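You operate a simulated robot arm through the tools that you are given. There is no shell and no other tool. Be economical: measure what you need, move in short steps, check, and stop when the job is done.

You run a simulated two-armed robot. Do the job below in one go: nothing can be reset, and whatever is moved stays where it is left.

## Task
Screw the lid back on the glass jar.

It is judged by the outcome, as a careful person would: the job done as asked, and still so three seconds after it is handed in. It fails if anything else is knocked over, pushed out of place, dropped, spilled or broken. A push-on lid holds only when it is set on centred and level and pressed home; a screw cap is set on level and turned clockwise until tight.

## Robot
Two 7-joint arms with two-finger parallel grippers on one trunk, on a base that drives. Base frame: it is fixed to the floor where the robot stands at the start and does not move with it; the origin is under the middle of the robot, x ahead of it, y to its left, z up. Units: cm, degrees, N and s.
The left shoulder is at the start at [7, 18.6, 109], the right one opposite. With the tool pointing down near the work surface each hand reaches from about 32 to 80 cm from the robot's upright axis, wherever it stands, measured 20 degrees to its own side. Payload 3.91 kg a hand.
The tool frame of a hand sits at the grasp point between the pads (the TCP): z along the fingers, y along the line on which they close. The tips reach 3 cm beyond it. Largest opening 11 cm; finger width 2, thickness 1; the body of the gripper, 4.8 by 11.2 cm, starts 5.5 cm behind the TCP.
Orientation is that of the tool frame in the base frame, as [roll, pitch, yaw] about the fixed x, y, z axes, in that order (R = Rz(yaw) Ry(pitch) Rx(roll)). With the fingers straight down and closing along the base's y, the tool's x points along the base's -x, its y along +y and its z along -z.

## Interface
- The arms move only by the tool jog_arm. It takes "left_commands", "right_commands" or both (then of equal length, played together; a hand with none holds still); each is a list that holds one entry, the list of rows, each a list of 7 numbers: the closure, from 0 (fully open) to 1 (shut), then the shift along the tool's x, y, z in cm, then the turn, a rotation vector about the tool's x, y, z in degrees. In form: [[[jaw, dx, dy, dz, wx, wy, wz], ...]]. A call has 1 to 10 rows; each row is the pose to reach, as a shift and turn from the pose commanded when the call began, along the tool's axes at that moment. Rows are played at 5 a second. More than 5 cm and 8.6 degrees between two rows, or a gripper value outside its range, and nothing of the call is played. A pose out of reach is approached as far as the arm can. The call stops where the force on the tool passes 40 N (or 10 N more than at its start, if that is more) or the arm is blocked; 0.2 s more then pass. The fingers move at their own pace (about 7.2 cm/s each) and stop on an object; they squeeze with about 21 N. The grip force told is the motor's: it shows also when the fingers shut on nothing. Time passes only in rows, and 0.2 s behind the last, so rows that repeat a pose let the fingers close. It gives the time, the measured TCP pose, the force on the tool (base axes), the opening and the grip force at its end, in the units of the frame above (readings bear some noise), with the torque about the TCP (base axes, N m) and any sound that the robot's microphone picked up, and new pictures: "views" is both (left out), scene, wrist or none (wrist: the cameras of the hands that moved).
- Cameras (640 x 400 px; columns grow to the right, rows downward): "scene" is now at [14.06, -0.33, 132.22]; the picture's right is [-0.04, -1.00, -0.00], its down [-0.64, 0.02, -0.77] and it looks along [0.77, -0.03, -0.64] (base axes); focal length 264 px, centre (320, 200). "left" rides on the left gripper at [7.2, -1.7, -10.3] in its tool frame; the picture's right is [0.23, 0.97, 0.00], its down [-0.76, 0.18, -0.62] and it looks along [-0.61, 0.14, 0.78] (tool axes); focal length 222 px, centre (320, 200). "right" rides on the right gripper at [7.2, 1.7, -10.3] in its tool frame; the picture's right is [-0.23, 0.97, 0.00], its down [-0.76, -0.18, -0.62] and it looks along [-0.61, -0.14, 0.78] (tool axes); focal length 222 px, centre (320, 200). There is no depth. A picture from a camera that has moved, and an enlarged one, comes with that camera's place and axes in the base frame and with its lens. The place of the scene camera against the robot may be out by one fixed shift of up to 1.8 cm in any direction.
- lift_body(by): slides the trunk up (or, below 0, down) by that many cm; the arms and the scene camera ride with it, the base frame stays. It gives what a move gives, with no picture.
- roll_base(legs): drives the robot by 1 to 6 legs, each [ahead, turn to the left] in cm and degrees, along the robot's own axes; the way and the turn of a leg run together, so that a leg with both is an arc; at most 150 cm and 180 degrees a leg. The arms and the cameras ride along, it lands a little off, and it stops where it bumps. It gives what a move gives, and a new picture of the scene camera.
- turn_head(pan, tilt): turns the head with the scene camera to pan (to the left, within 86 degrees either way) and tilt (down, from -29 to 69), counted from straight ahead of the robot. It gives what a move gives, and a new picture of the scene camera.
- close_up(camera, box): a new picture of the part [left, top, right, bottom] of that camera's present view, enlarged. It takes no simulated time.
- close_job(): hands the job in; it is judged then, once.

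Go step by step. Nothing tells you exact positions but the pictures and the camera data: compare them with the known pose of the tool, close in by small moves and look again before you grip or let go. The budget is 120 turns and 260 pictures, counting those below and the enlarged ones. Unless the task says otherwise, let go and move clear before handing in, and close with one line.

The tools are called after "Emit:" by a JSON object that holds its "op" and its "data". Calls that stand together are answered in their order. jog_arm: Moves the arms, as the interface text tells. Its arguments: {"type":"object","properties":{"left_commands":{"type":"array"},"right_commands":{"type":"array"},"views":{"type":"string","enum":["both","scene","wrist","none"]}},"required":[]} The other tools are called the same way: lift_body (by) slides the trunk up or down; roll_base (legs) drives the base; turn_head (pan, tilt) turns the head that bears the scene camera; close_up (camera, box) takes an enlarged picture of a part of a camera's view; close_job () hands the job in.

At the start:

```text
time_s: 0.0
left_ee_pos: [60.16, 19.83, 106.3]
left_tool_rot: [-179.9, -0.1, -179.9]
left_ft_force: [-0.1, 0.4, -0.2]
left_moment: [0.02, -0.02, 0.0]
left_grip_width: 10.98
left_gripper_force: 0.0
right_ee_pos: [56.93, -27.52, 99.04]
right_tool_rot: [180.0, 0.1, -179.8]
right_ft_force: [0.0, 0.6, 0.4]
right_moment: [0.03, -0.01, 0.0]
right_grip_width: 11.0
right_gripper_force: 0.1
trunk travel left (down, up): [-60.0, 34.0]
robot x, y, heading: [0.29, 0.14, 0.0]
head pan, tilt: [-2.2, 39.7]
```

scene: 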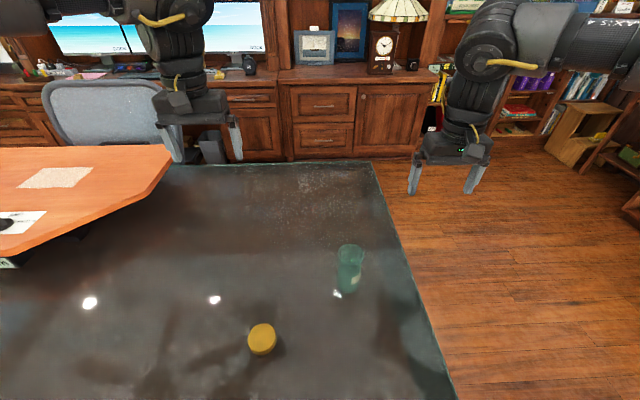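
right: 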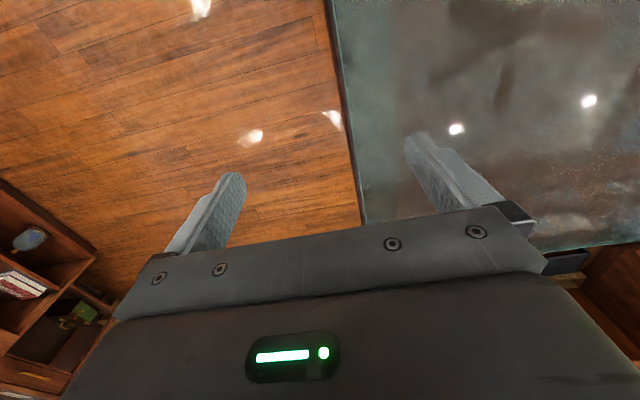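
left: 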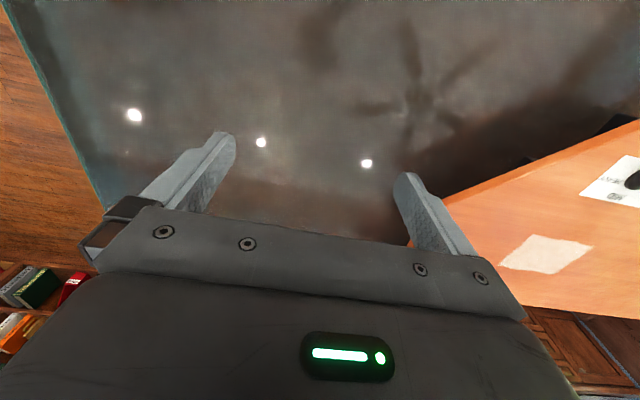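

I see a dark glass table with a yellow lid near the front and a greenish glass jar further on, to the right. First I will enlarge both to measure them.

Emit:
{"op": "close_up", "data": {"camera": "scene", "box": [220, 230, 420, 370]}}

Emit:
{"op": "close_up", "data": {"camera": "scene", "box": [310, 230, 390, 310]}}

```text
2.86 times, centred on (320, 300) of scene
camera zoom: at [14.06, -0.33, 132.22], right [-0.04, -1.0, 0.0], down [-0.64, 0.02, -0.77], along [0.77, -0.03, -0.64], focal length 754 px, centre (320, -86)
```

zoom: 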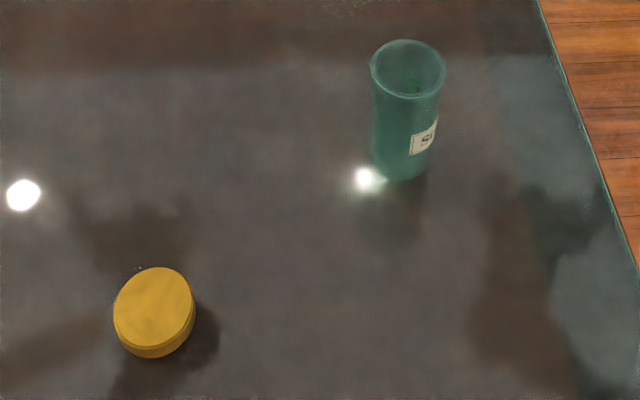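

```text
5.00 times, centred on (350, 270) of scene
camera zoom: at [14.06, -0.33, 132.22], right [-0.04, -1.0, 0.0], down [-0.64, 0.02, -0.77], along [0.77, -0.03, -0.64], focal length 1320 px, centre (170, -150)
```

zoom: 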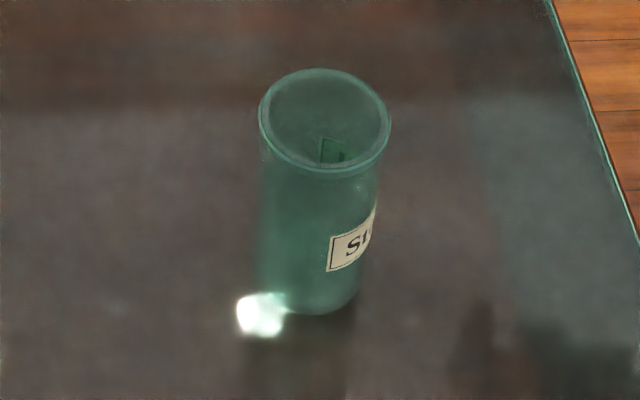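

The lid is at about (39, 11) and the jar at about (48, -9), on a table I take to be near z=72. I'll bring the left hand above the lid and the right one near the jar, staying high, to measure from the wrist cameras.

Emit:
{"op": "jog_arm", "data": {"left_commands": [[[0, 3.5, -1.4, 1.5, 0, 0, 0], [0, 7, -2.8, 3, 0, 0, 0], [0, 10.5, -4.2, 4.5, 0, 0, 0], [0, 14, -5.6, 6, 0, 0, 0], [0, 17.5, -7, 7.5, 0, 0, 0], [0, 21, -8.6, 9, 0, 0, 0], [0, 21, -8.6, 9, 0, 0, 0]]], "right_commands": [[[0, 2, 1, 0, 0, 0, 0], [0, 4, 2, 0, 0, 0, 0], [0, 6, 4, 0, 0, 0, 0], [0, 8, 5, 0, 0, 0, 0], [0, 10, 6, 0, 0, 0, 0], [0, 11, 7.5, 0, 0, 0, 0], [0, 11, 7.5, 0, 0, 0, 0]]]}}

```text
time_s: 1.6
left_ee_pos: [48.67, 15.24, 101.56]
left_tool_rot: [-180.0, -0.1, -179.9]
left_ft_force: [0.0, -0.9, 0.5]
left_moment: [0.0, -0.03, 0.03]
left_grip_width: 11.0
left_gripper_force: 0.0
left hand out of reach, approached as far as the arm can: row 4, 5, 6, 7
right_ee_pos: [46.58, -21.36, 99.56]
right_tool_rot: [-180.0, -0.1, -179.8]
right_ft_force: [0.5, 0.1, 0.0]
right_moment: [-0.01, -0.02, 0.0]
right_grip_width: 11.0
right_gripper_force: 0.0
right hand out of reach, approached as far as the arm can: row 6, 7
trunk travel left (down, up): [-60.0, 34.0]
robot x, y, heading: [0.1, 0.08, 0.2]
head pan, tilt: [-2.2, 39.7]
camera scene: at [14.08, -0.35, 132.22], right [-0.04, -1.0, 0.0], down [-0.64, 0.02, -0.77], along [0.77, -0.03, -0.64], focal length 264 px, centre (320, 200)
camera right: at [39.24, -19.58, 109.95], right [0.23, 0.97, 0.0], down [0.76, -0.18, 0.62], along [0.61, -0.14, -0.78], focal length 222 px, centre (320, 200)
camera left: at [41.54, 13.41, 111.86], right [-0.23, 0.97, 0.0], down [0.76, 0.18, 0.62], along [0.61, 0.14, -0.78], focal length 222 px, centre (320, 200)
```

scene: 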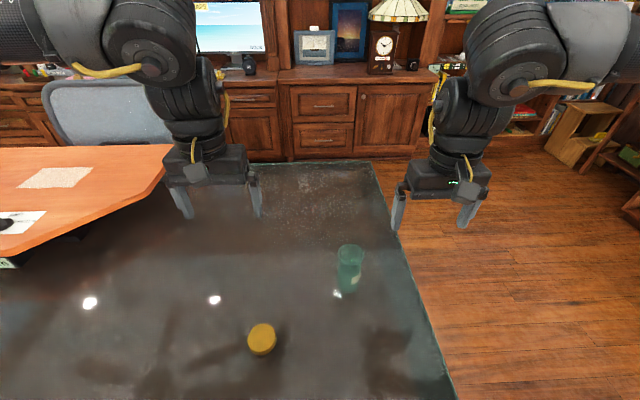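
right: 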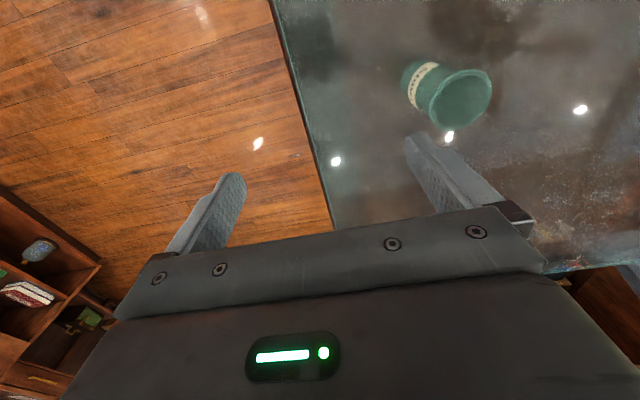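
left: 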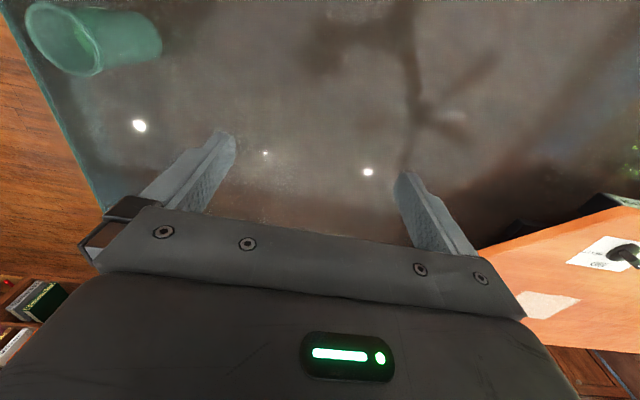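

Triangulating, the jar rim is at about (47.7, -8, 88), the table top near z=75, and the lid near (36, 10.5). The lid is too close for a comfortable reach, so I'll back the base up by 14 cm.

Emit:
{"op": "roll_base", "data": {"legs": [[-14, 0]]}}

```text
time_s: 2.9
left_ee_pos: [34.81, 15.29, 101.65]
left_tool_rot: [-180.0, -0.2, -179.8]
left_ft_force: [-0.1, -0.1, 0.5]
left_moment: [0.0, -0.01, 0.0]
left_grip_width: 10.97
left_gripper_force: 0.0
right_ee_pos: [32.7, -21.3, 99.51]
right_tool_rot: [-180.0, 0.0, -179.9]
right_ft_force: [0.4, -0.9, -0.4]
right_moment: [0.01, 0.01, -0.02]
right_grip_width: 11.0
right_gripper_force: 0.0
trunk travel left (down, up): [-60.0, 34.0]
robot x, y, heading: [-13.96, 0.32, -0.0]
head pan, tilt: [-2.2, 39.7]
camera scene: at [0.25, -0.32, 132.21], right [-0.04, -1.0, 0.0], down [-0.64, 0.02, -0.77], along [0.77, -0.03, -0.64], focal length 264 px, centre (320, 200)
```

scene: 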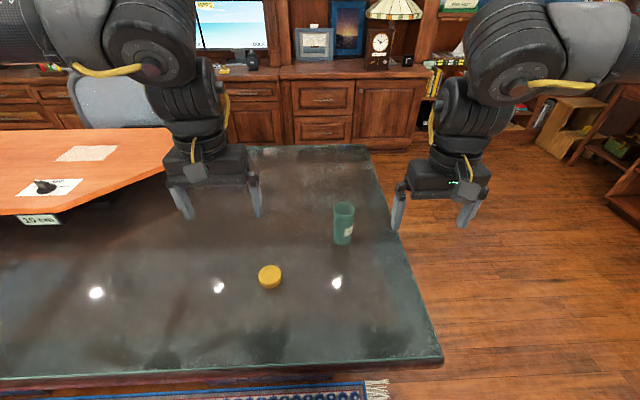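

The table's near edge and both objects are now in clear view. I'll move the left hand back a bit over the lid and lower it to get a wrist view.

Emit:
{"op": "jog_arm", "data": {"left_commands": [[[0, 0, -2, 2, 0, 0, 0], [0, -1, -4, 4, 0, 0, 0], [0, -1, -5, 6, 0, 0, 0], [0, -1, -5, 6, 0, 0, 0]]]}}

```text
time_s: 3.9
left_ee_pos: [37.16, 11.22, 96.51]
left_tool_rot: [-180.0, -0.2, -179.9]
left_ft_force: [0.4, -0.1, 0.5]
left_moment: [0.03, 0.02, 0.01]
left_grip_width: 10.99
left_gripper_force: 0.0
left hand out of reach, approached as far as the arm can: row 1, 2, 3, 4
right_ee_pos: [32.69, -21.18, 99.49]
right_tool_rot: [-180.0, 0.0, -179.9]
right_ft_force: [-0.4, -0.7, 1.3]
right_moment: [0.01, -0.03, -0.02]
right_grip_width: 10.97
right_gripper_force: 0.1
trunk travel left (down, up): [-60.0, 34.0]
robot x, y, heading: [-13.75, -0.55, 0.2]
head pan, tilt: [-2.2, 39.7]
camera scene: at [0.21, -0.35, 132.22], right [-0.04, -1.0, 0.0], down [-0.64, 0.02, -0.77], along [0.77, -0.03, -0.64], focal length 264 px, centre (320, 200)
camera left: at [29.87, 9.44, 106.86], right [-0.23, 0.97, 0.0], down [0.76, 0.18, 0.62], along [0.6, 0.14, -0.78], focal length 222 px, centre (320, 200)
```

scene: 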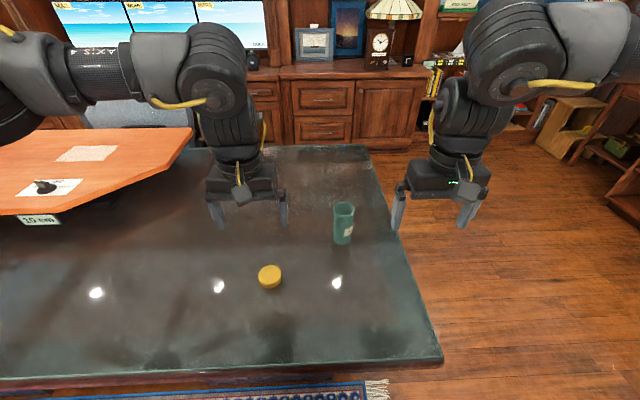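
left: 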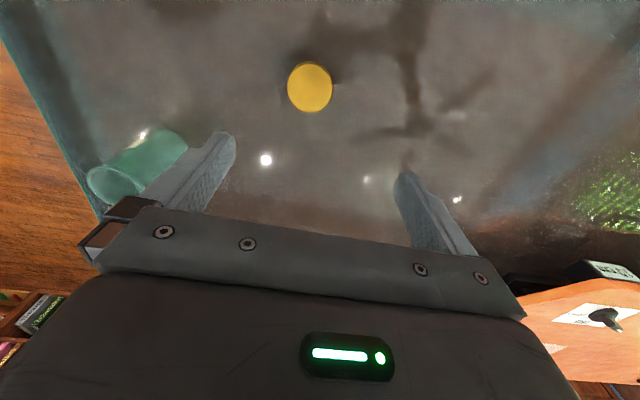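

The wrist view puts the lid at about (36.0, 9.6), roughly 5.6 cm wide. I'll send a zero move to see where the commanded pose is.

Emit:
{"op": "jog_arm", "data": {"left_commands": [[[0, 0, 0, 0, 0, 0, 0], [0, 0, 0, 0, 0, 0, 0]]], "views": "none"}}

```text
time_s: 4.5
left_ee_pos: [37.04, 11.35, 96.53]
left_tool_rot: [-180.0, -0.3, -179.9]
left_ft_force: [-0.1, -1.3, 0.0]
left_moment: [-0.01, 0.0, 0.01]
left_grip_width: 11.0
left_gripper_force: 0.0
right_ee_pos: [32.76, -21.32, 99.53]
right_tool_rot: [-179.9, 0.0, -180.0]
right_ft_force: [0.5, -0.5, -0.2]
right_moment: [-0.01, 0.01, 0.0]
right_grip_width: 11.0
right_gripper_force: 0.2
trunk travel left (down, up): [-60.0, 34.0]
robot x, y, heading: [-14.02, -0.68, -0.1]
head pan, tilt: [-2.2, 39.7]
```

Commanded equals measured now. I'll centre over the lid and descend to z≈85.

Emit:
{"op": "jog_arm", "data": {"left_commands": [[[0, 0.5, -1, 3, 0, 0, 0], [0, 1, -1.7, 6, 0, 0, 0], [0, 1, -1.7, 9, 0, 0, 0], [0, 1, -1.7, 11.5, 0, 0, 0], [0, 1, -1.7, 11.5, 0, 0, 0]]]}}

```text
time_s: 5.7
left_ee_pos: [37.67, 9.74, 84.86]
left_tool_rot: [-179.9, -0.1, 180.0]
left_ft_force: [0.5, -0.5, 0.4]
left_moment: [0.03, 0.01, -0.01]
left_grip_width: 11.02
left_gripper_force: 0.1
left hand out of reach, approached as far as the arm can: row 1, 2, 3, 4, 5
right_ee_pos: [32.82, -21.31, 99.62]
right_tool_rot: [-180.0, 0.0, -179.8]
right_ft_force: [-0.3, 0.0, -0.3]
right_moment: [0.04, 0.0, 0.0]
right_grip_width: 11.0
right_gripper_force: 0.0
trunk travel left (down, up): [-60.0, 34.0]
robot x, y, heading: [-13.79, -0.46, -0.0]
head pan, tilt: [-2.2, 39.7]
camera scene: at [0.21, -0.44, 132.23], right [-0.04, -1.0, 0.0], down [-0.64, 0.02, -0.77], along [0.77, -0.03, -0.64], focal length 264 px, centre (320, 200)
camera left: at [30.35, 7.97, 95.23], right [-0.23, 0.97, 0.0], down [0.76, 0.18, 0.62], along [0.6, 0.14, -0.78], focal length 222 px, centre (320, 200)
```

scene: 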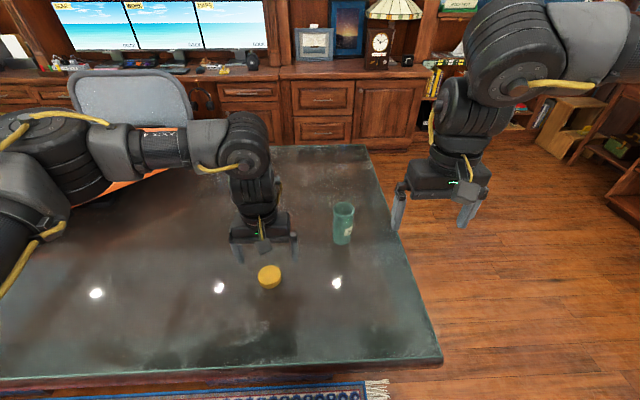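
left: 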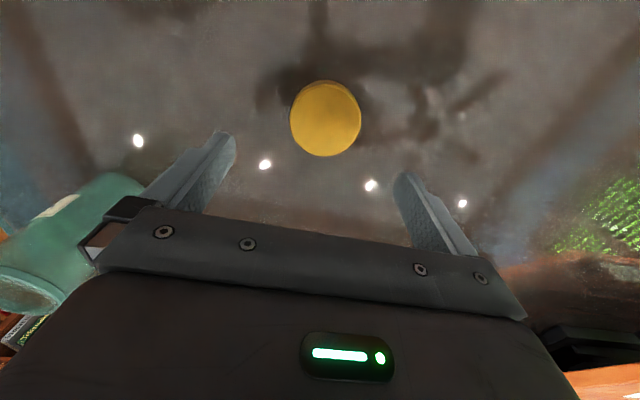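

The lid measures at (35.9, 9.65), top z≈77.5, so I need about 1.8 cm less in x. I'll try that small shift.

Emit:
{"op": "jog_arm", "data": {"left_commands": [[[0, 0.6, 0, 0, 0, 0, 0], [0, 1.2, 0, 0, 0, 0, 0], [0, 1.8, 0, 0, 0, 0, 0], [0, 1.8, 0, 0, 0, 0, 0]]], "views": "none"}}

```text
time_s: 6.7
left_ee_pos: [37.48, 9.96, 84.78]
left_tool_rot: [180.0, -0.1, 180.0]
left_ft_force: [0.3, -0.3, 0.3]
left_moment: [0.02, 0.0, -0.02]
left_grip_width: 11.02
left_gripper_force: 0.0
left hand out of reach, approached as far as the arm can: row 1, 2, 3, 4
right_ee_pos: [32.81, -21.37, 99.43]
right_tool_rot: [-179.9, 0.0, -180.0]
right_ft_force: [0.2, -0.4, 0.1]
right_moment: [0.02, -0.01, -0.01]
right_grip_width: 11.01
right_gripper_force: 0.1
trunk travel left (down, up): [-60.0, 34.0]
robot x, y, heading: [-13.86, -0.16, -0.1]
head pan, tilt: [-2.2, 39.7]
```

That is a reach limit, so I'll back the base 5 cm more; the tips (about z=82) stay clear of the lid.

Emit:
{"op": "roll_base", "data": {"legs": [[-5, 0]]}}

Emit:
{"op": "jog_arm", "data": {"left_commands": [[[0, 0, 0, 0, 0, 0, 0], [0, 0, 0, 0, 0, 0, 0]]], "views": "none"}}

```text
time_s: 7.6
left_ee_pos: [32.51, 10.01, 84.81]
left_tool_rot: [180.0, -0.2, -179.9]
left_ft_force: [0.0, -0.3, 0.1]
left_moment: [0.01, -0.04, -0.02]
left_grip_width: 10.96
left_gripper_force: 0.1
right_ee_pos: [27.75, -21.21, 99.56]
right_tool_rot: [180.0, -0.1, -179.9]
right_ft_force: [-0.4, 0.7, 0.2]
right_moment: [0.0, -0.01, 0.02]
right_grip_width: 10.97
right_gripper_force: 0.1
trunk travel left (down, up): [-60.0, 34.0]
robot x, y, heading: [-18.76, 0.2, 0.1]
head pan, tilt: [-2.2, 39.7]
camera scene: at [-4.76, -0.33, 132.22], right [-0.04, -1.0, 0.0], down [-0.64, 0.02, -0.77], along [0.77, -0.03, -0.64], focal length 264 px, centre (320, 200)
```

scene: 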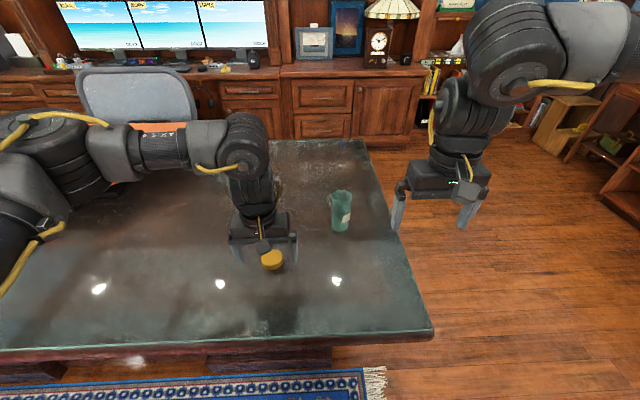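

```text
time_s: 8.2
left_ee_pos: [32.55, 9.94, 84.88]
left_tool_rot: [-179.9, 0.0, -180.0]
left_ft_force: [-0.6, -0.5, -0.2]
left_moment: [0.0, -0.02, 0.0]
left_grip_width: 11.01
left_gripper_force: 0.2
right_ee_pos: [27.75, -21.31, 99.53]
right_tool_rot: [-179.9, -0.1, -179.9]
right_ft_force: [-0.5, 0.9, -0.8]
right_moment: [-0.02, -0.01, 0.02]
right_grip_width: 11.0
right_gripper_force: 0.2
trunk travel left (down, up): [-60.0, 34.0]
robot x, y, heading: [-19.22, -0.27, 0.2]
head pan, tilt: [-2.2, 39.7]
```

Now I'll centre on the lid at (35.9, 9.65) and descend partway, checking.

Emit:
{"op": "jog_arm", "data": {"left_commands": [[[0, -1.7, -0.15, 0, 0, 0, 0], [0, -3.35, -0.3, 0, 0, 0, 0], [0, -3.35, -0.3, 1.5, 0, 0, 0], [0, -3.35, -0.3, 3.0, 0, 0, 0], [0, -3.35, -0.3, 3.0, 0, 0, 0]]]}}

```text
time_s: 9.4
left_ee_pos: [35.81, 9.71, 81.82]
left_tool_rot: [-179.9, -0.2, -179.9]
left_ft_force: [-0.4, -0.3, 0.4]
left_moment: [0.0, 0.02, 0.04]
left_grip_width: 10.99
left_gripper_force: 0.0
right_ee_pos: [27.88, -21.26, 99.52]
right_tool_rot: [-180.0, 0.0, -180.0]
right_ft_force: [-0.7, 0.3, 0.3]
right_moment: [0.0, 0.01, 0.0]
right_grip_width: 10.98
right_gripper_force: 0.0
trunk travel left (down, up): [-60.0, 34.0]
robot x, y, heading: [-18.87, 0.09, 0.3]
head pan, tilt: [-2.2, 39.7]
camera scene: at [-4.75, -0.33, 132.22], right [-0.04, -1.0, 0.0], down [-0.64, 0.02, -0.77], along [0.77, -0.03, -0.64], focal length 264 px, centre (320, 200)
camera left: at [28.73, 7.87, 92.11], right [-0.23, 0.97, 0.0], down [0.76, 0.18, 0.62], along [0.6, 0.14, -0.78], focal length 222 px, centre (320, 200)
```

scene: 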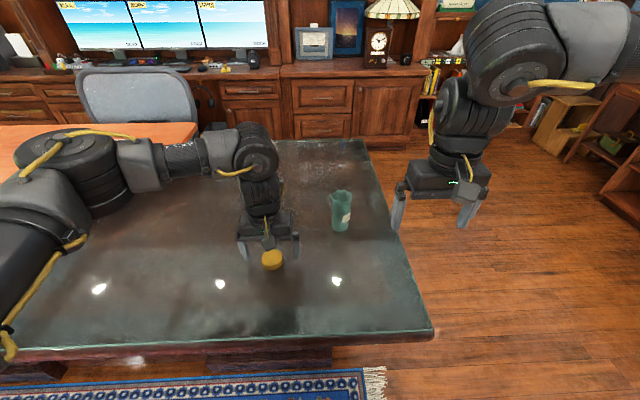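
left: 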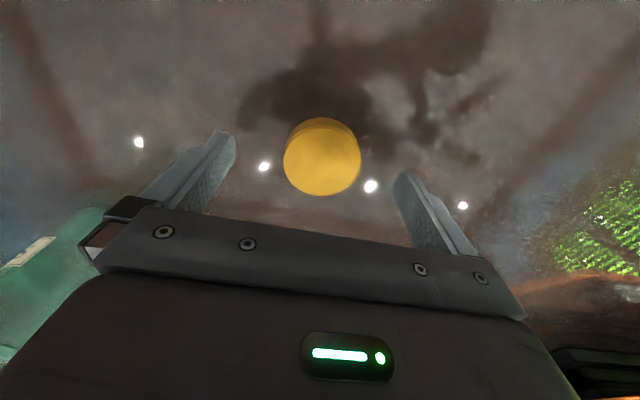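

The lid sits between the fingers. I'll enlarge it to measure its top height and edge.

Emit:
{"op": "close_up", "data": {"camera": "left", "box": [220, 80, 420, 205]}}

Emit:
{"op": "close_up", "data": {"camera": "scene", "box": [220, 200, 320, 290]}}

```text
3.20 times, centred on (320, 142) of left
camera zoom: at [28.73, 7.87, 92.11], right [-0.23, 0.97, 0.0], down [0.76, 0.18, 0.62], along [0.6, 0.14, -0.78], focal length 711 px, centre (320, 384)
```

zoom: 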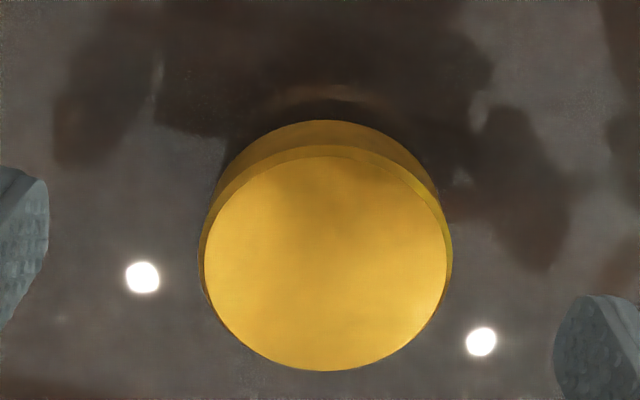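

```text
4.44 times, centred on (270, 245) of scene
camera zoom: at [-4.75, -0.33, 132.22], right [-0.04, -1.0, 0.0], down [-0.64, 0.02, -0.77], along [0.77, -0.03, -0.64], focal length 1173 px, centre (542, 0)
```

zoom: 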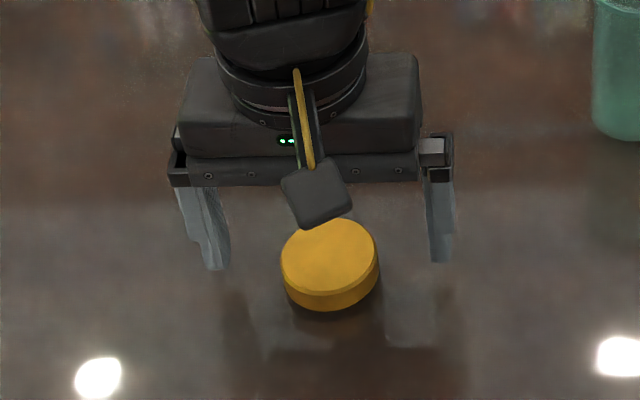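

Lid centre is about (36.1, 9.75) with its top around z=78. I'll fix x slightly and descend in small steps, watching for finger contact with the table.

Emit:
{"op": "jog_arm", "data": {"left_commands": [[[0, -0.3, 0, 0.4, 0, 0, 0], [0, -0.3, 0, 0.8, 0, 0, 0], [0, -0.3, 0, 1.2, 0, 0, 0], [0, -0.3, 0, 1.5, 0, 0, 0], [0, -0.3, 0, 1.5, 0, 0, 0]]], "views": "scene"}}

Emit:
{"op": "close_up", "data": {"camera": "left", "box": [180, 80, 460, 255]}}

Emit:
{"op": "close_up", "data": {"camera": "scene", "box": [230, 220, 320, 280]}}

```text
time_s: 10.6
left_ee_pos: [36.28, 9.62, 80.21]
left_tool_rot: [179.9, -0.2, -180.0]
left_ft_force: [0.1, 0.8, -0.4]
left_moment: [-0.01, -0.03, 0.01]
left_grip_width: 10.99
left_gripper_force: 0.0
right_ee_pos: [27.8, -21.37, 99.56]
right_tool_rot: [-180.0, 0.0, -180.0]
right_ft_force: [-0.1, -0.6, 0.3]
right_moment: [-0.01, 0.0, 0.0]
right_grip_width: 11.04
right_gripper_force: 0.1
trunk travel left (down, up): [-60.0, 34.0]
robot x, y, heading: [-18.63, -0.24, 0.1]
head pan, tilt: [-2.2, 39.7]
camera scene: at [-4.73, -0.33, 132.22], right [-0.04, -1.0, 0.0], down [-0.64, 0.02, -0.77], along [0.77, -0.03, -0.64], focal length 264 px, centre (320, 200)
```

scene: 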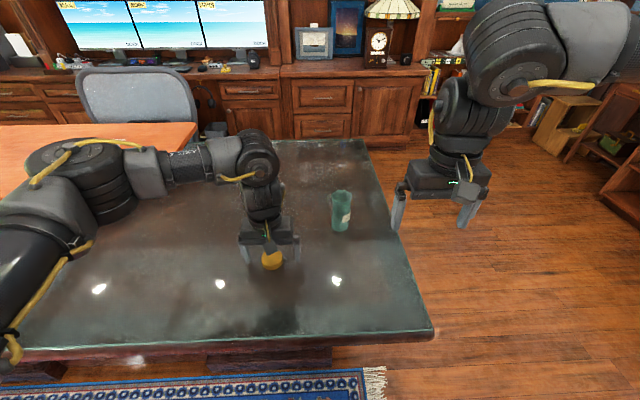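

```text
2.29 times, centred on (320, 168) of left
camera zoom: at [29.01, 7.86, 90.6], right [-0.23, 0.97, 0.0], down [0.76, 0.18, 0.62], along [0.6, 0.14, -0.78], focal length 508 px, centre (320, 274)
```

zoom: 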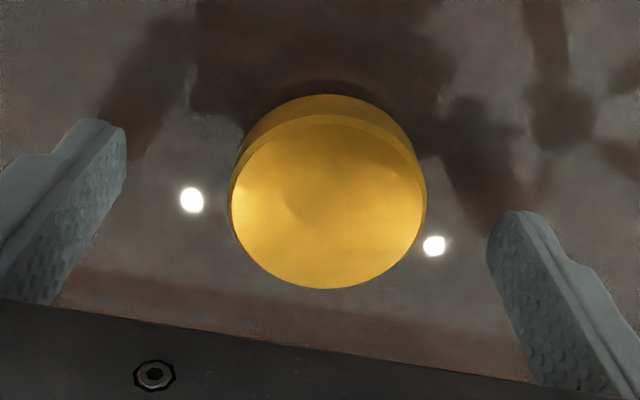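

```text
6.67 times, centred on (275, 250) of scene
camera zoom: at [-4.73, -0.33, 132.22], right [-0.04, -1.0, 0.0], down [-0.64, 0.02, -0.77], along [0.77, -0.03, -0.64], focal length 1760 px, centre (620, -133)
```

zoom: 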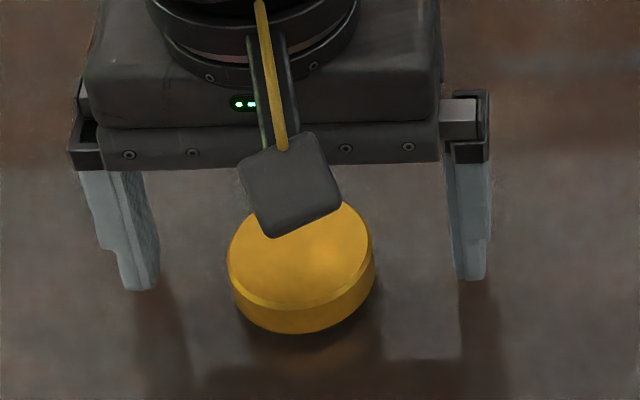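

Estimates put the table near z=77, right about at the tips. I'll step down by 0.3 cm at a time until I feel contact.

Emit:
{"op": "jog_arm", "data": {"left_commands": [[[0, 0, 0, 0.2, 0, 0, 0], [0, 0, 0, 0.4, 0, 0, 0], [0, 0, 0, 0.4, 0, 0, 0]]], "views": "none"}}

```text
time_s: 11.4
left_ee_pos: [36.17, 9.67, 79.97]
left_tool_rot: [180.0, 0.0, 180.0]
left_ft_force: [1.4, 1.4, 10.0]
left_moment: [0.55, -0.07, -0.17]
left_grip_width: 11.03
left_gripper_force: 0.1
right_ee_pos: [27.61, -21.37, 99.54]
right_tool_rot: [-179.9, 0.1, -179.8]
right_ft_force: [-0.5, -0.2, 0.4]
right_moment: [-0.03, 0.0, 0.0]
right_grip_width: 11.0
right_gripper_force: 0.0
trunk travel left (down, up): [-60.0, 34.0]
robot x, y, heading: [-18.81, -0.39, 0.0]
head pan, tilt: [-2.2, 39.7]
```

Contact at TCP z≈80.0, so the table is at z≈77. I'll lift 0.6 and close on the lid.

Emit:
{"op": "jog_arm", "data": {"left_commands": [[[0, 0, 0, -0.6, 0, 0, 0], [0.3, 0, 0, -0.6, 0, 0, 0], [0.4, 0, 0, -0.6, 0, 0, 0], [0.5, 0, 0, -0.6, 0, 0, 0], [0.6, 0, 0, -0.6, 0, 0, 0], [0.7, 0, 0, -0.6, 0, 0, 0], [0.7, 0, 0, -0.6, 0, 0, 0]]]}}

Emit:
{"op": "close_up", "data": {"camera": "left", "box": [180, 80, 460, 255]}}

```text
time_s: 13.0
left_ee_pos: [36.21, 9.69, 80.53]
left_tool_rot: [179.8, -0.2, -180.0]
left_ft_force: [-0.1, 0.1, -0.4]
left_moment: [-0.01, -0.02, -0.04]
left_grip_width: 5.23
left_gripper_force: 20.4
right_ee_pos: [27.79, -21.27, 99.6]
right_tool_rot: [-180.0, 0.0, -179.9]
right_ft_force: [0.1, 0.0, 0.4]
right_moment: [0.01, 0.03, -0.03]
right_grip_width: 10.98
right_gripper_force: 0.1
trunk travel left (down, up): [-60.0, 34.0]
robot x, y, heading: [-18.74, 0.11, 0.2]
head pan, tilt: [-2.2, 39.7]
camera scene: at [-4.72, -0.33, 132.22], right [-0.04, -1.0, 0.0], down [-0.64, 0.02, -0.77], along [0.77, -0.03, -0.64], focal length 264 px, centre (320, 200)
camera left: at [29.04, 7.86, 90.79], right [-0.23, 0.97, 0.0], down [0.76, 0.18, 0.62], along [0.6, 0.14, -0.78], focal length 222 px, centre (320, 200)
```

scene: 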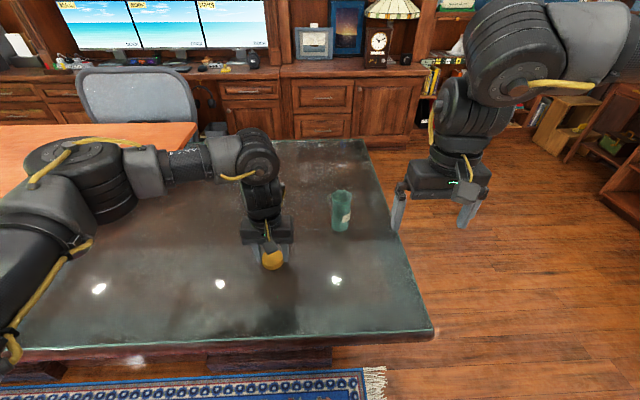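
left: 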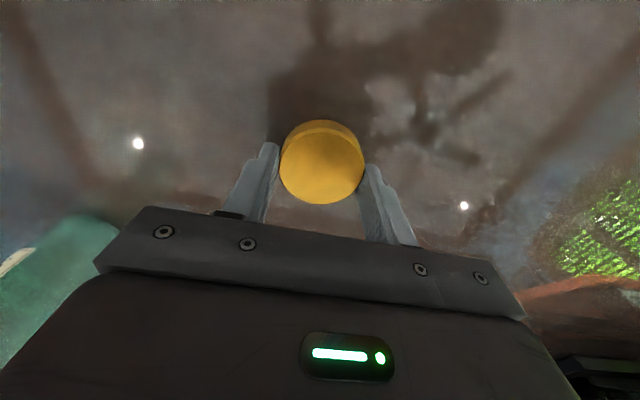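

```text
2.29 times, centred on (320, 168) of left
camera zoom: at [29.04, 7.86, 90.79], right [-0.23, 0.97, 0.0], down [0.76, 0.18, 0.62], along [0.6, 0.14, -0.78], focal length 508 px, centre (320, 274)
```

zoom: 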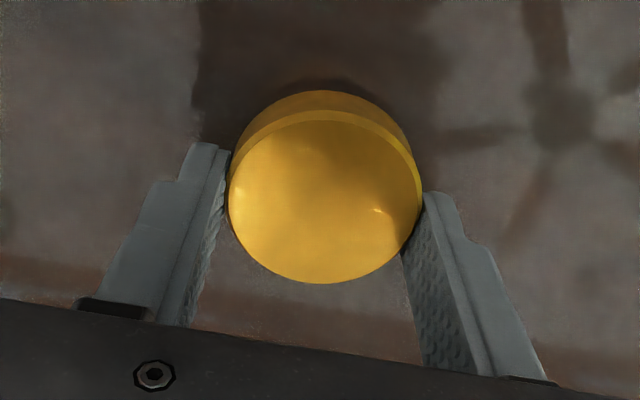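

Lid is held (5.23 cm wide, 20 N). I'll lift it straight up and take a look.

Emit:
{"op": "jog_arm", "data": {"left_commands": [[[0.7, 0, 0, -1, 0, 0, 0], [0.7, 0, 0, -3, 0, 0, 0], [0.7, 0, 0, -6, 0, 0, 0], [0.7, 0, 0, -9, 0, 0, 0], [0.7, 0, 0, -12, 0, 0, 0], [0.7, 0, 0, -14, 0, 0, 0], [0.7, 0, 0, -14, 0, 0, 0]]]}}

Emit:
{"op": "close_up", "data": {"camera": "scene", "box": [220, 150, 380, 250]}}

```text
time_s: 14.6
left_ee_pos: [36.3, 9.59, 94.52]
left_tool_rot: [180.0, -0.2, 179.9]
left_ft_force: [-0.1, -1.0, -0.2]
left_moment: [0.01, 0.01, 0.01]
left_grip_width: 5.22
left_gripper_force: 21.3
right_ee_pos: [27.85, -21.28, 99.56]
right_tool_rot: [-180.0, -0.1, -179.9]
right_ft_force: [-0.2, 0.0, -0.7]
right_moment: [-0.03, 0.01, -0.01]
right_grip_width: 11.01
right_gripper_force: 0.2
trunk travel left (down, up): [-60.0, 34.0]
robot x, y, heading: [-18.55, -0.11, 0.2]
head pan, tilt: [-2.2, 39.7]
camera scene: at [-4.69, -0.31, 132.21], right [-0.04, -1.0, 0.0], down [-0.64, 0.02, -0.77], along [0.77, -0.03, -0.64], focal length 264 px, centre (320, 200)
camera left: at [29.14, 7.8, 104.82], right [-0.23, 0.97, 0.0], down [0.76, 0.18, 0.62], along [0.6, 0.14, -0.78], focal length 222 px, centre (320, 200)
```

scene: 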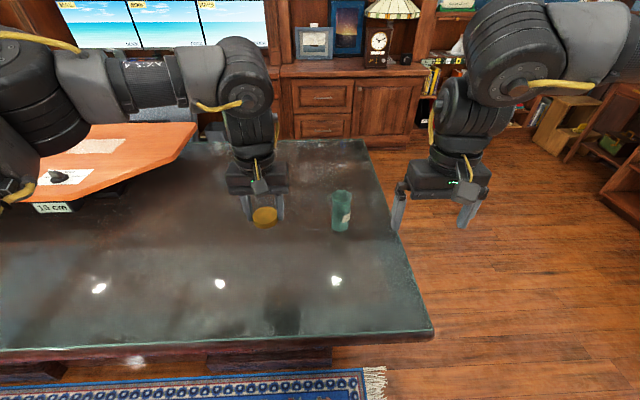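
left: 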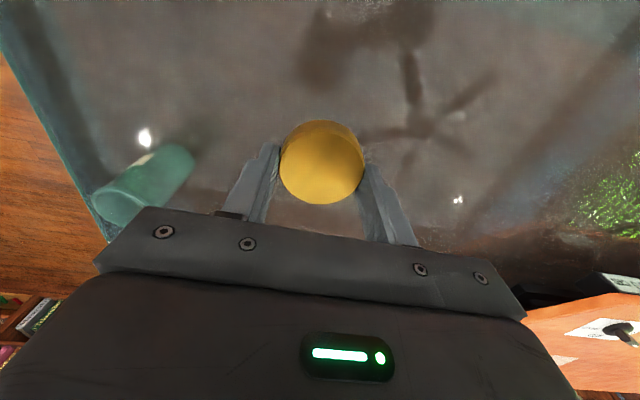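

```text
4.00 times, centred on (300, 200) of scene
camera zoom: at [-4.69, -0.31, 132.21], right [-0.04, -1.0, 0.0], down [-0.64, 0.02, -0.77], along [0.77, -0.03, -0.64], focal length 1056 px, centre (400, 200)
```

zoom: 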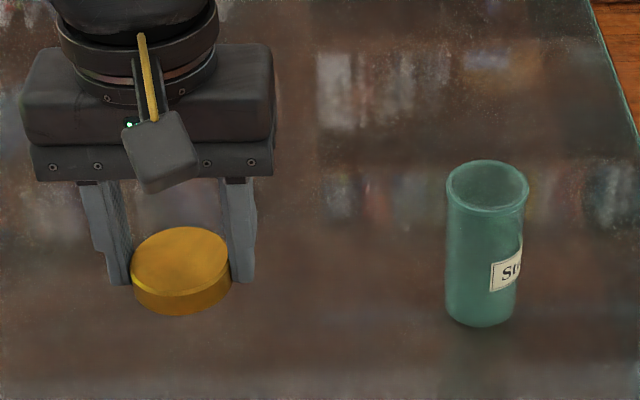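

The lid is up and level. By calibrating the scene camera on the lid, I get a jar axis of about (48.2, -8.2) and a rim at z≈87.5. The right hand will hold the jar from the side (fingers pointing to +y, camera up), so I'll yaw it first.

Emit:
{"op": "jog_arm", "data": {"right_commands": [[[0, -1.2, -0.5, 0, 0, 0, 8.5], [0, -2.4, -1, 0, 0, 0, 17], [0, -3.6, -1.5, 0, 0, 0, 25.5], [0, -4.8, -2, 0, 0, 0, 34], [0, -6, -2.5, 0, 0, 0, 42.5], [0, -7.2, -3, 0, 0, 0, 51], [0, -8.4, -3.2, 0, 0, 0, 59.5], [0, -9.6, -3.4, 0, 0, 0, 68], [0, -10.8, -3.6, 0, 0, 0, 76.5], [0, -12.2, -3.7, 0, 0, 0, 85]]], "views": "scene"}}

```text
time_s: 16.8
left_ee_pos: [36.35, 9.65, 94.51]
left_tool_rot: [-179.9, -0.2, 179.9]
left_ft_force: [-0.4, 0.4, -0.3]
left_moment: [-0.04, 0.02, -0.01]
left_grip_width: 5.23
left_gripper_force: 20.9
right_ee_pos: [45.6, -34.2, 105.75]
right_tool_rot: [-179.7, -0.2, 117.5]
right_ft_force: [-0.5, 0.2, 0.0]
right_moment: [-0.03, 0.0, 0.0]
right_grip_width: 10.97
right_gripper_force: 0.1
right hand out of reach, approached as far as the arm can: row 1, 2, 3, 4, 5, 6, 7, 8, 9, 10
trunk travel left (down, up): [-60.0, 34.0]
robot x, y, heading: [-18.94, 0.12, -0.0]
head pan, tilt: [-2.2, 39.7]
camera scene: at [-4.63, -0.16, 132.21], right [-0.04, -1.0, 0.0], down [-0.64, 0.02, -0.77], along [0.77, -0.03, -0.64], focal length 264 px, centre (320, 200)
```

scene: 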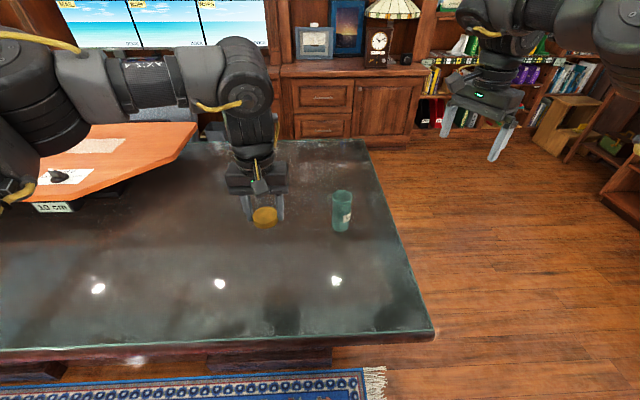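

The right hand went to yaw 117° while high. Now I'll tilt its fingers towards the left, toward horizontal, while coming lower near the jar's right side.

Emit:
{"op": "jog_arm", "data": {"right_commands": [[[0, 0.2, 0.4, 1, 0, 8, 0], [0, 0.4, 0.8, 2, 0, 16, 0], [0, 0.6, 1.2, 3, 0, 24, 0], [0, 0.8, 1.6, 4, 0, 32, 0], [0, 1, 2, 5, 0, 40, 0], [0, 1.2, 2.4, 6, 0, 48, 0], [0, 1.4, 2.8, 7, 0, 56, 0], [0, 1.6, 3.2, 8, 0, 64, 0], [0, 1.8, 3.6, 9, 0, 72, 0], [0, 2, 4, 10, 0, 78, 0]]], "views": "both"}}

```text
time_s: 18.6
left_ee_pos: [36.25, 9.51, 94.5]
left_tool_rot: [179.9, -0.2, -179.9]
left_ft_force: [-0.5, -0.4, -0.1]
left_moment: [0.04, -0.03, 0.03]
left_grip_width: 5.22
left_gripper_force: 21.0
right_ee_pos: [40.6, -26.37, 95.91]
right_tool_rot: [-179.7, -61.0, 117.0]
right_ft_force: [-1.8, 37.8, -25.8]
right_moment: [-3.57, 0.72, 1.3]
right_grip_width: 11.0
right_gripper_force: 0.1
right hand out of reach, approached as far as the arm can: row 1, 2, 3, 4, 5, 6, 7, 8
trunk travel left (down, up): [-60.0, 34.0]
robot x, y, heading: [-18.61, -0.18, 0.2]
head pan, tilt: [-2.2, 39.7]
stopped in row 8 (right hand): the force on the tool passed its limit at 159 N (the readings are from after the stop); the commanded pose is now the measured one
camera scene: at [-4.79, -0.53, 132.23], right [-0.04, -1.0, 0.0], down [-0.64, 0.03, -0.77], along [0.77, -0.03, -0.64], focal length 264 px, centre (320, 200)
camera right: at [44.63, -30.3, 107.38], right [0.92, 0.35, -0.2], down [0.26, -0.89, -0.36], along [-0.31, 0.28, -0.91], focal length 222 px, centre (320, 200)
```

scene: 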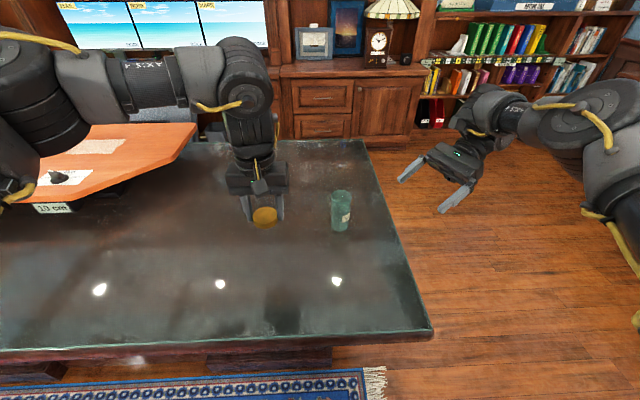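
right: 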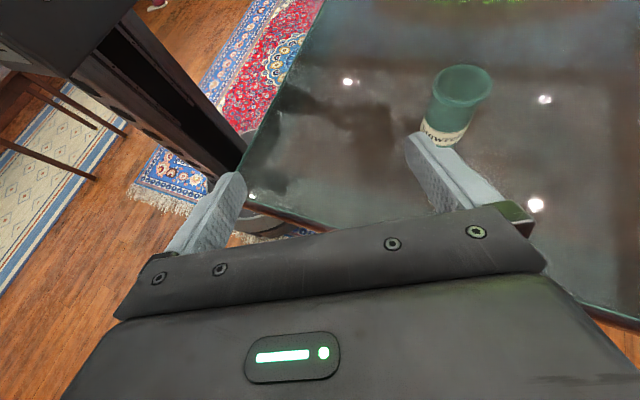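

The right wrist folded onto its own forearm; nothing else was touched. I'll undo that tilt and use a more natural pose instead: fingers forward-left, tilted 30° down.

Emit:
{"op": "jog_arm", "data": {"right_commands": [[[0, 0.5, 0.1, -1.6, 0, -8, 0], [0, 1, 0.2, -3.2, 0, -16, 0], [0, 1.5, 0.3, -4.8, 0, -24, 0], [0, 2, 0.4, -6.4, 0, -32, 0], [0, 2.5, 0.5, -8, 0, -40, 0], [0, 3, 0.6, -9.6, 0, -48, 0], [0, 3.5, 0.7, -11.2, 0, -56, 0], [0, 4.1, 0.8, -12.8, 0, -61, 0], [0, 4.1, 0.8, -12.8, 0, -61, 0]]], "views": "scene"}}

```text
time_s: 20.6
left_ee_pos: [36.36, 9.63, 94.48]
left_tool_rot: [180.0, -0.3, -179.8]
left_ft_force: [-0.3, -0.1, -1.4]
left_moment: [0.0, -0.04, 0.0]
left_grip_width: 5.21
left_gripper_force: 21.3
right_ee_pos: [45.67, -33.9, 105.91]
right_tool_rot: [-179.9, 0.0, 117.4]
right_ft_force: [1.0, -0.3, 0.9]
right_moment: [-0.02, -0.01, 0.02]
right_grip_width: 11.0
right_gripper_force: 0.0
right hand out of reach, approached as far as the arm can: row 2, 3, 4
trunk travel left (down, up): [-60.0, 34.0]
robot x, y, heading: [-19.09, -0.01, 0.2]
head pan, tilt: [-2.2, 39.7]
camera scene: at [-4.69, -0.36, 132.22], right [-0.04, -1.0, 0.0], down [-0.64, 0.02, -0.77], along [0.77, -0.03, -0.64], focal length 264 px, centre (320, 200)
```

scene: 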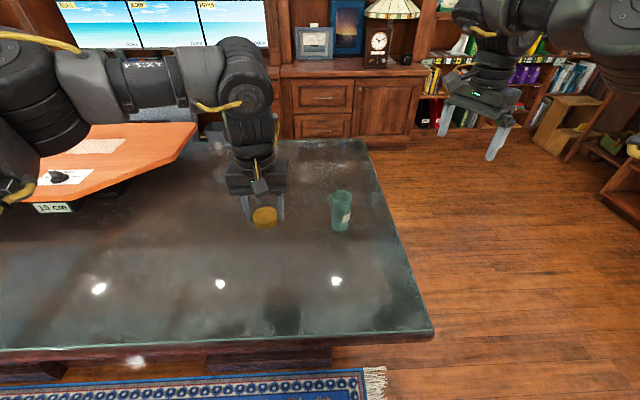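

Back to a clear pose. Now I'll yaw the other way, to about 194°, to prepare the natural forward approach.

Emit:
{"op": "jog_arm", "data": {"right_commands": [[[0, 0.9, -0.8, 0.3, 0, 0, -8.5], [0, 1.8, -1.6, 0.6, 0, 0, -17], [0, 2.7, -2.4, 0.9, 0, 0, -25.5], [0, 3.6, -3.2, 1.2, 0, 0, -34], [0, 4.5, -4, 1.5, 0, 0, -42.5], [0, 5.4, -4.8, 1.8, 0, 0, -51], [0, 6.3, -5.6, 2.1, 0, 0, -59.5], [0, 7.2, -6.4, 2.4, 0, 0, -68], [0, 8.1, -7.2, 2.7, 0, 0, -76.5], [0, 8.1, -7.2, 2.7, 0, 0, -76.5]]], "views": "scene"}}

```text
time_s: 22.8
left_ee_pos: [36.25, 9.69, 94.51]
left_tool_rot: [180.0, -0.1, -179.9]
left_ft_force: [-0.5, -0.2, -0.2]
left_moment: [0.03, 0.0, 0.04]
left_grip_width: 5.21
left_gripper_force: 21.1
right_ee_pos: [35.65, -29.9, 103.14]
right_tool_rot: [179.9, -0.2, -166.1]
right_ft_force: [0.0, 0.0, -0.6]
right_moment: [-0.04, -0.01, 0.01]
right_grip_width: 10.99
right_gripper_force: 0.1
trunk travel left (down, up): [-60.0, 34.0]
robot x, y, heading: [-18.89, -0.14, 0.2]
head pan, tilt: [-2.2, 39.7]
camera scene: at [-4.69, -0.31, 132.22], right [-0.04, -1.0, 0.0], down [-0.64, 0.02, -0.77], along [0.77, -0.03, -0.64], focal length 264 px, centre (320, 200)
```

scene: 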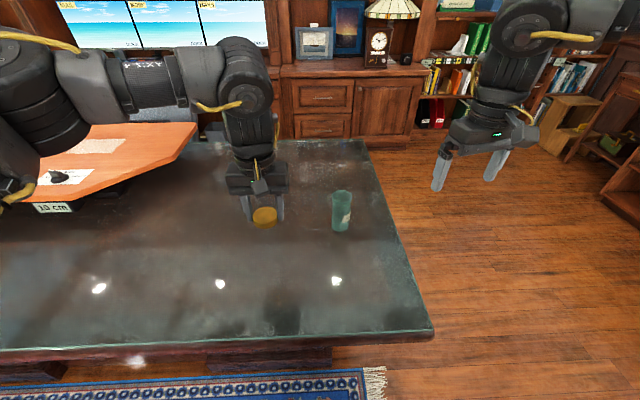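

Now I'll tilt the fingers forward by 60° (leaving them 30° below horizontal), staying clear of the jar.

Emit:
{"op": "jog_arm", "data": {"right_commands": [[[0, 0.1, 1, 0.7, 0, -7.5, 0], [0, 0.2, 2, 1.4, 0, -15, 0], [0, 0.3, 3, 2.1, 0, -22.5, 0], [0, 0.4, 4, 2.8, 0, -30, 0], [0, 0.5, 5, 3.5, 0, -37.5, 0], [0, 0.6, 6, 4.2, 0, -45, 0], [0, 0.6, 7, 5, 0, -52.5, 0], [0, 0.6, 8.4, 6, 0, -60, 0], [0, 0.6, 8.4, 6, 0, -60, 0]]], "views": "both"}}

```text
time_s: 24.8
left_ee_pos: [36.21, 9.61, 94.52]
left_tool_rot: [-179.8, -0.1, -180.0]
left_ft_force: [-0.5, -0.6, -0.3]
left_moment: [0.01, 0.01, 0.0]
left_grip_width: 5.23
left_gripper_force: 21.1
right_ee_pos: [33.07, -21.2, 97.17]
right_tool_rot: [179.8, 59.9, -165.3]
right_ft_force: [0.4, -0.2, 0.5]
right_moment: [-0.01, 0.02, -0.03]
right_grip_width: 11.03
right_gripper_force: 0.1
right hand out of reach, approached as far as the arm can: row 8, 9
trunk travel left (down, up): [-60.0, 34.0]
robot x, y, heading: [-18.83, 0.05, 0.2]
head pan, tilt: [-2.2, 39.7]
camera scene: at [-4.84, -0.2, 132.23], right [-0.04, -1.0, 0.0], down [-0.64, 0.02, -0.77], along [0.77, -0.03, -0.64], focal length 264 px, centre (320, 200)
camera right: at [20.34, -22.8, 96.13], right [-0.14, 0.97, 0.2], down [-0.11, -0.21, 0.97], along [0.98, 0.12, 0.13], focal length 222 px, centre (320, 200)
```

scene: 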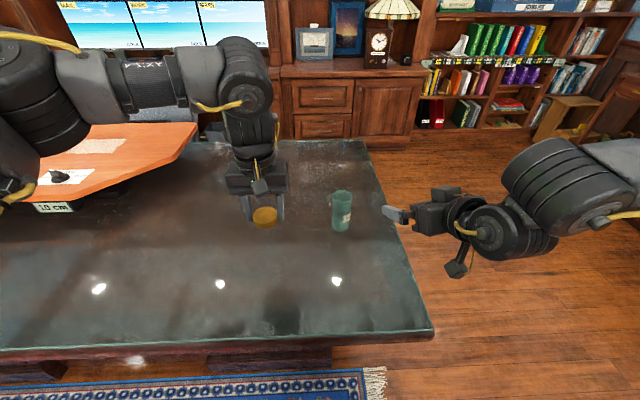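
right: 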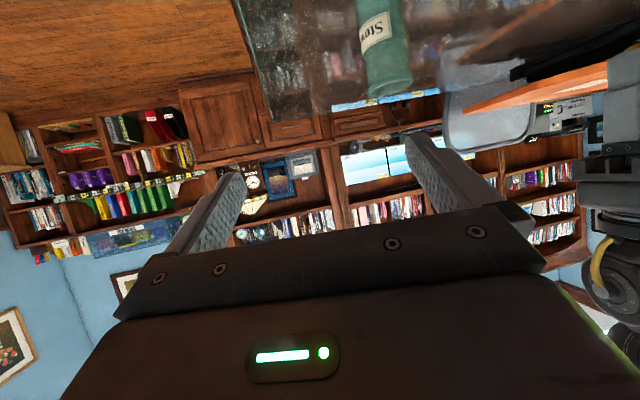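

The pose works, with the jar ahead. I'll now yaw 15° more to the left and move to a pre-grasp point about 13 cm short of the jar along the finger axis.

Emit:
{"op": "jog_arm", "data": {"right_commands": [[[0, 1.1, 1.4, 2.4, -3.25, 0, -1.9], [0, 2.2, 2.8, 4.8, -6.5, 0, -3.75], [0, 3.3, 4.2, 7.2, -9.75, 0, -5.6], [0, 4.46, 5.63, 9.66, -13, 0, -7.5], [0, 4.46, 5.63, 9.66, -13, 0, -7.5]]], "views": "both"}}

```text
time_s: 26.0
left_ee_pos: [36.23, 9.64, 94.51]
left_tool_rot: [-180.0, -0.2, -179.9]
left_ft_force: [-0.1, 0.2, -0.2]
left_moment: [0.03, -0.01, 0.03]
left_grip_width: 5.22
left_gripper_force: 21.3
right_ee_pos: [37.61, -15.04, 88.51]
right_tool_rot: [179.6, 60.0, -151.4]
right_ft_force: [-0.4, 0.0, 0.1]
right_moment: [0.0, -0.02, 0.01]
right_grip_width: 10.98
right_gripper_force: 0.1
trunk travel left (down, up): [-60.0, 34.0]
robot x, y, heading: [-18.63, -0.26, 0.3]
head pan, tilt: [-2.2, 39.7]
camera scene: at [-4.77, -0.3, 132.23], right [-0.04, -1.0, 0.0], down [-0.64, 0.02, -0.77], along [0.77, -0.03, -0.64], focal length 264 px, centre (320, 200)
camera right: at [25.58, -19.51, 87.41], right [-0.37, 0.91, 0.2], down [-0.05, -0.23, 0.97], along [0.93, 0.35, 0.13], focal length 222 px, centre (320, 200)
```

scene: 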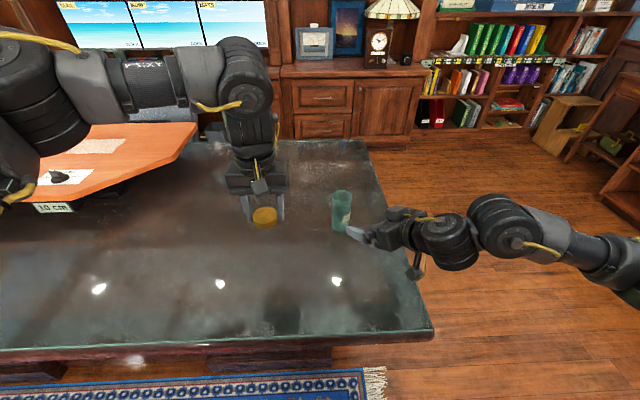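
right: 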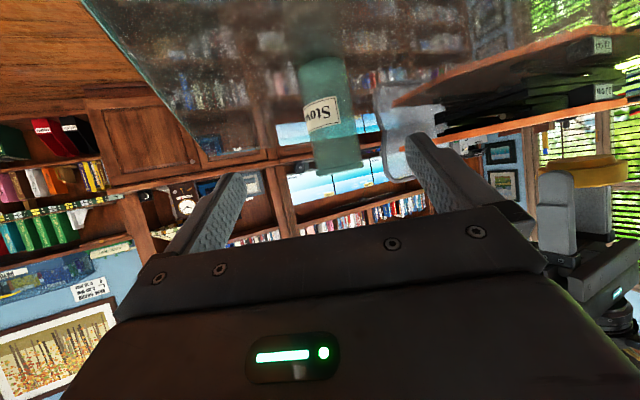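

Emit:
{"op": "close_up", "data": {"camera": "right", "box": [220, 40, 460, 190]}}

Emit:
{"op": "close_up", "data": {"camera": "scene", "box": [310, 170, 430, 260]}}

```text
2.67 times, centred on (340, 115) of right
camera zoom: at [25.58, -19.51, 87.41], right [-0.37, 0.91, 0.2], down [-0.05, -0.23, 0.97], along [0.93, 0.35, 0.13], focal length 592 px, centre (267, 427)
```

zoom: 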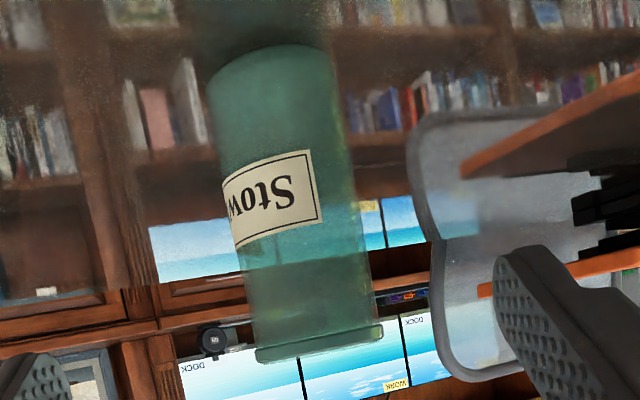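

```text
4.44 times, centred on (370, 215) of scene
camera zoom: at [-4.77, -0.3, 132.23], right [-0.04, -1.0, 0.0], down [-0.64, 0.02, -0.77], along [0.77, -0.03, -0.64], focal length 1173 px, centre (98, 133)
```

zoom: 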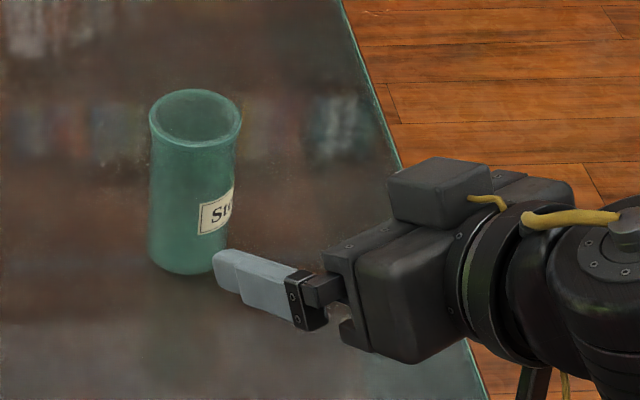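

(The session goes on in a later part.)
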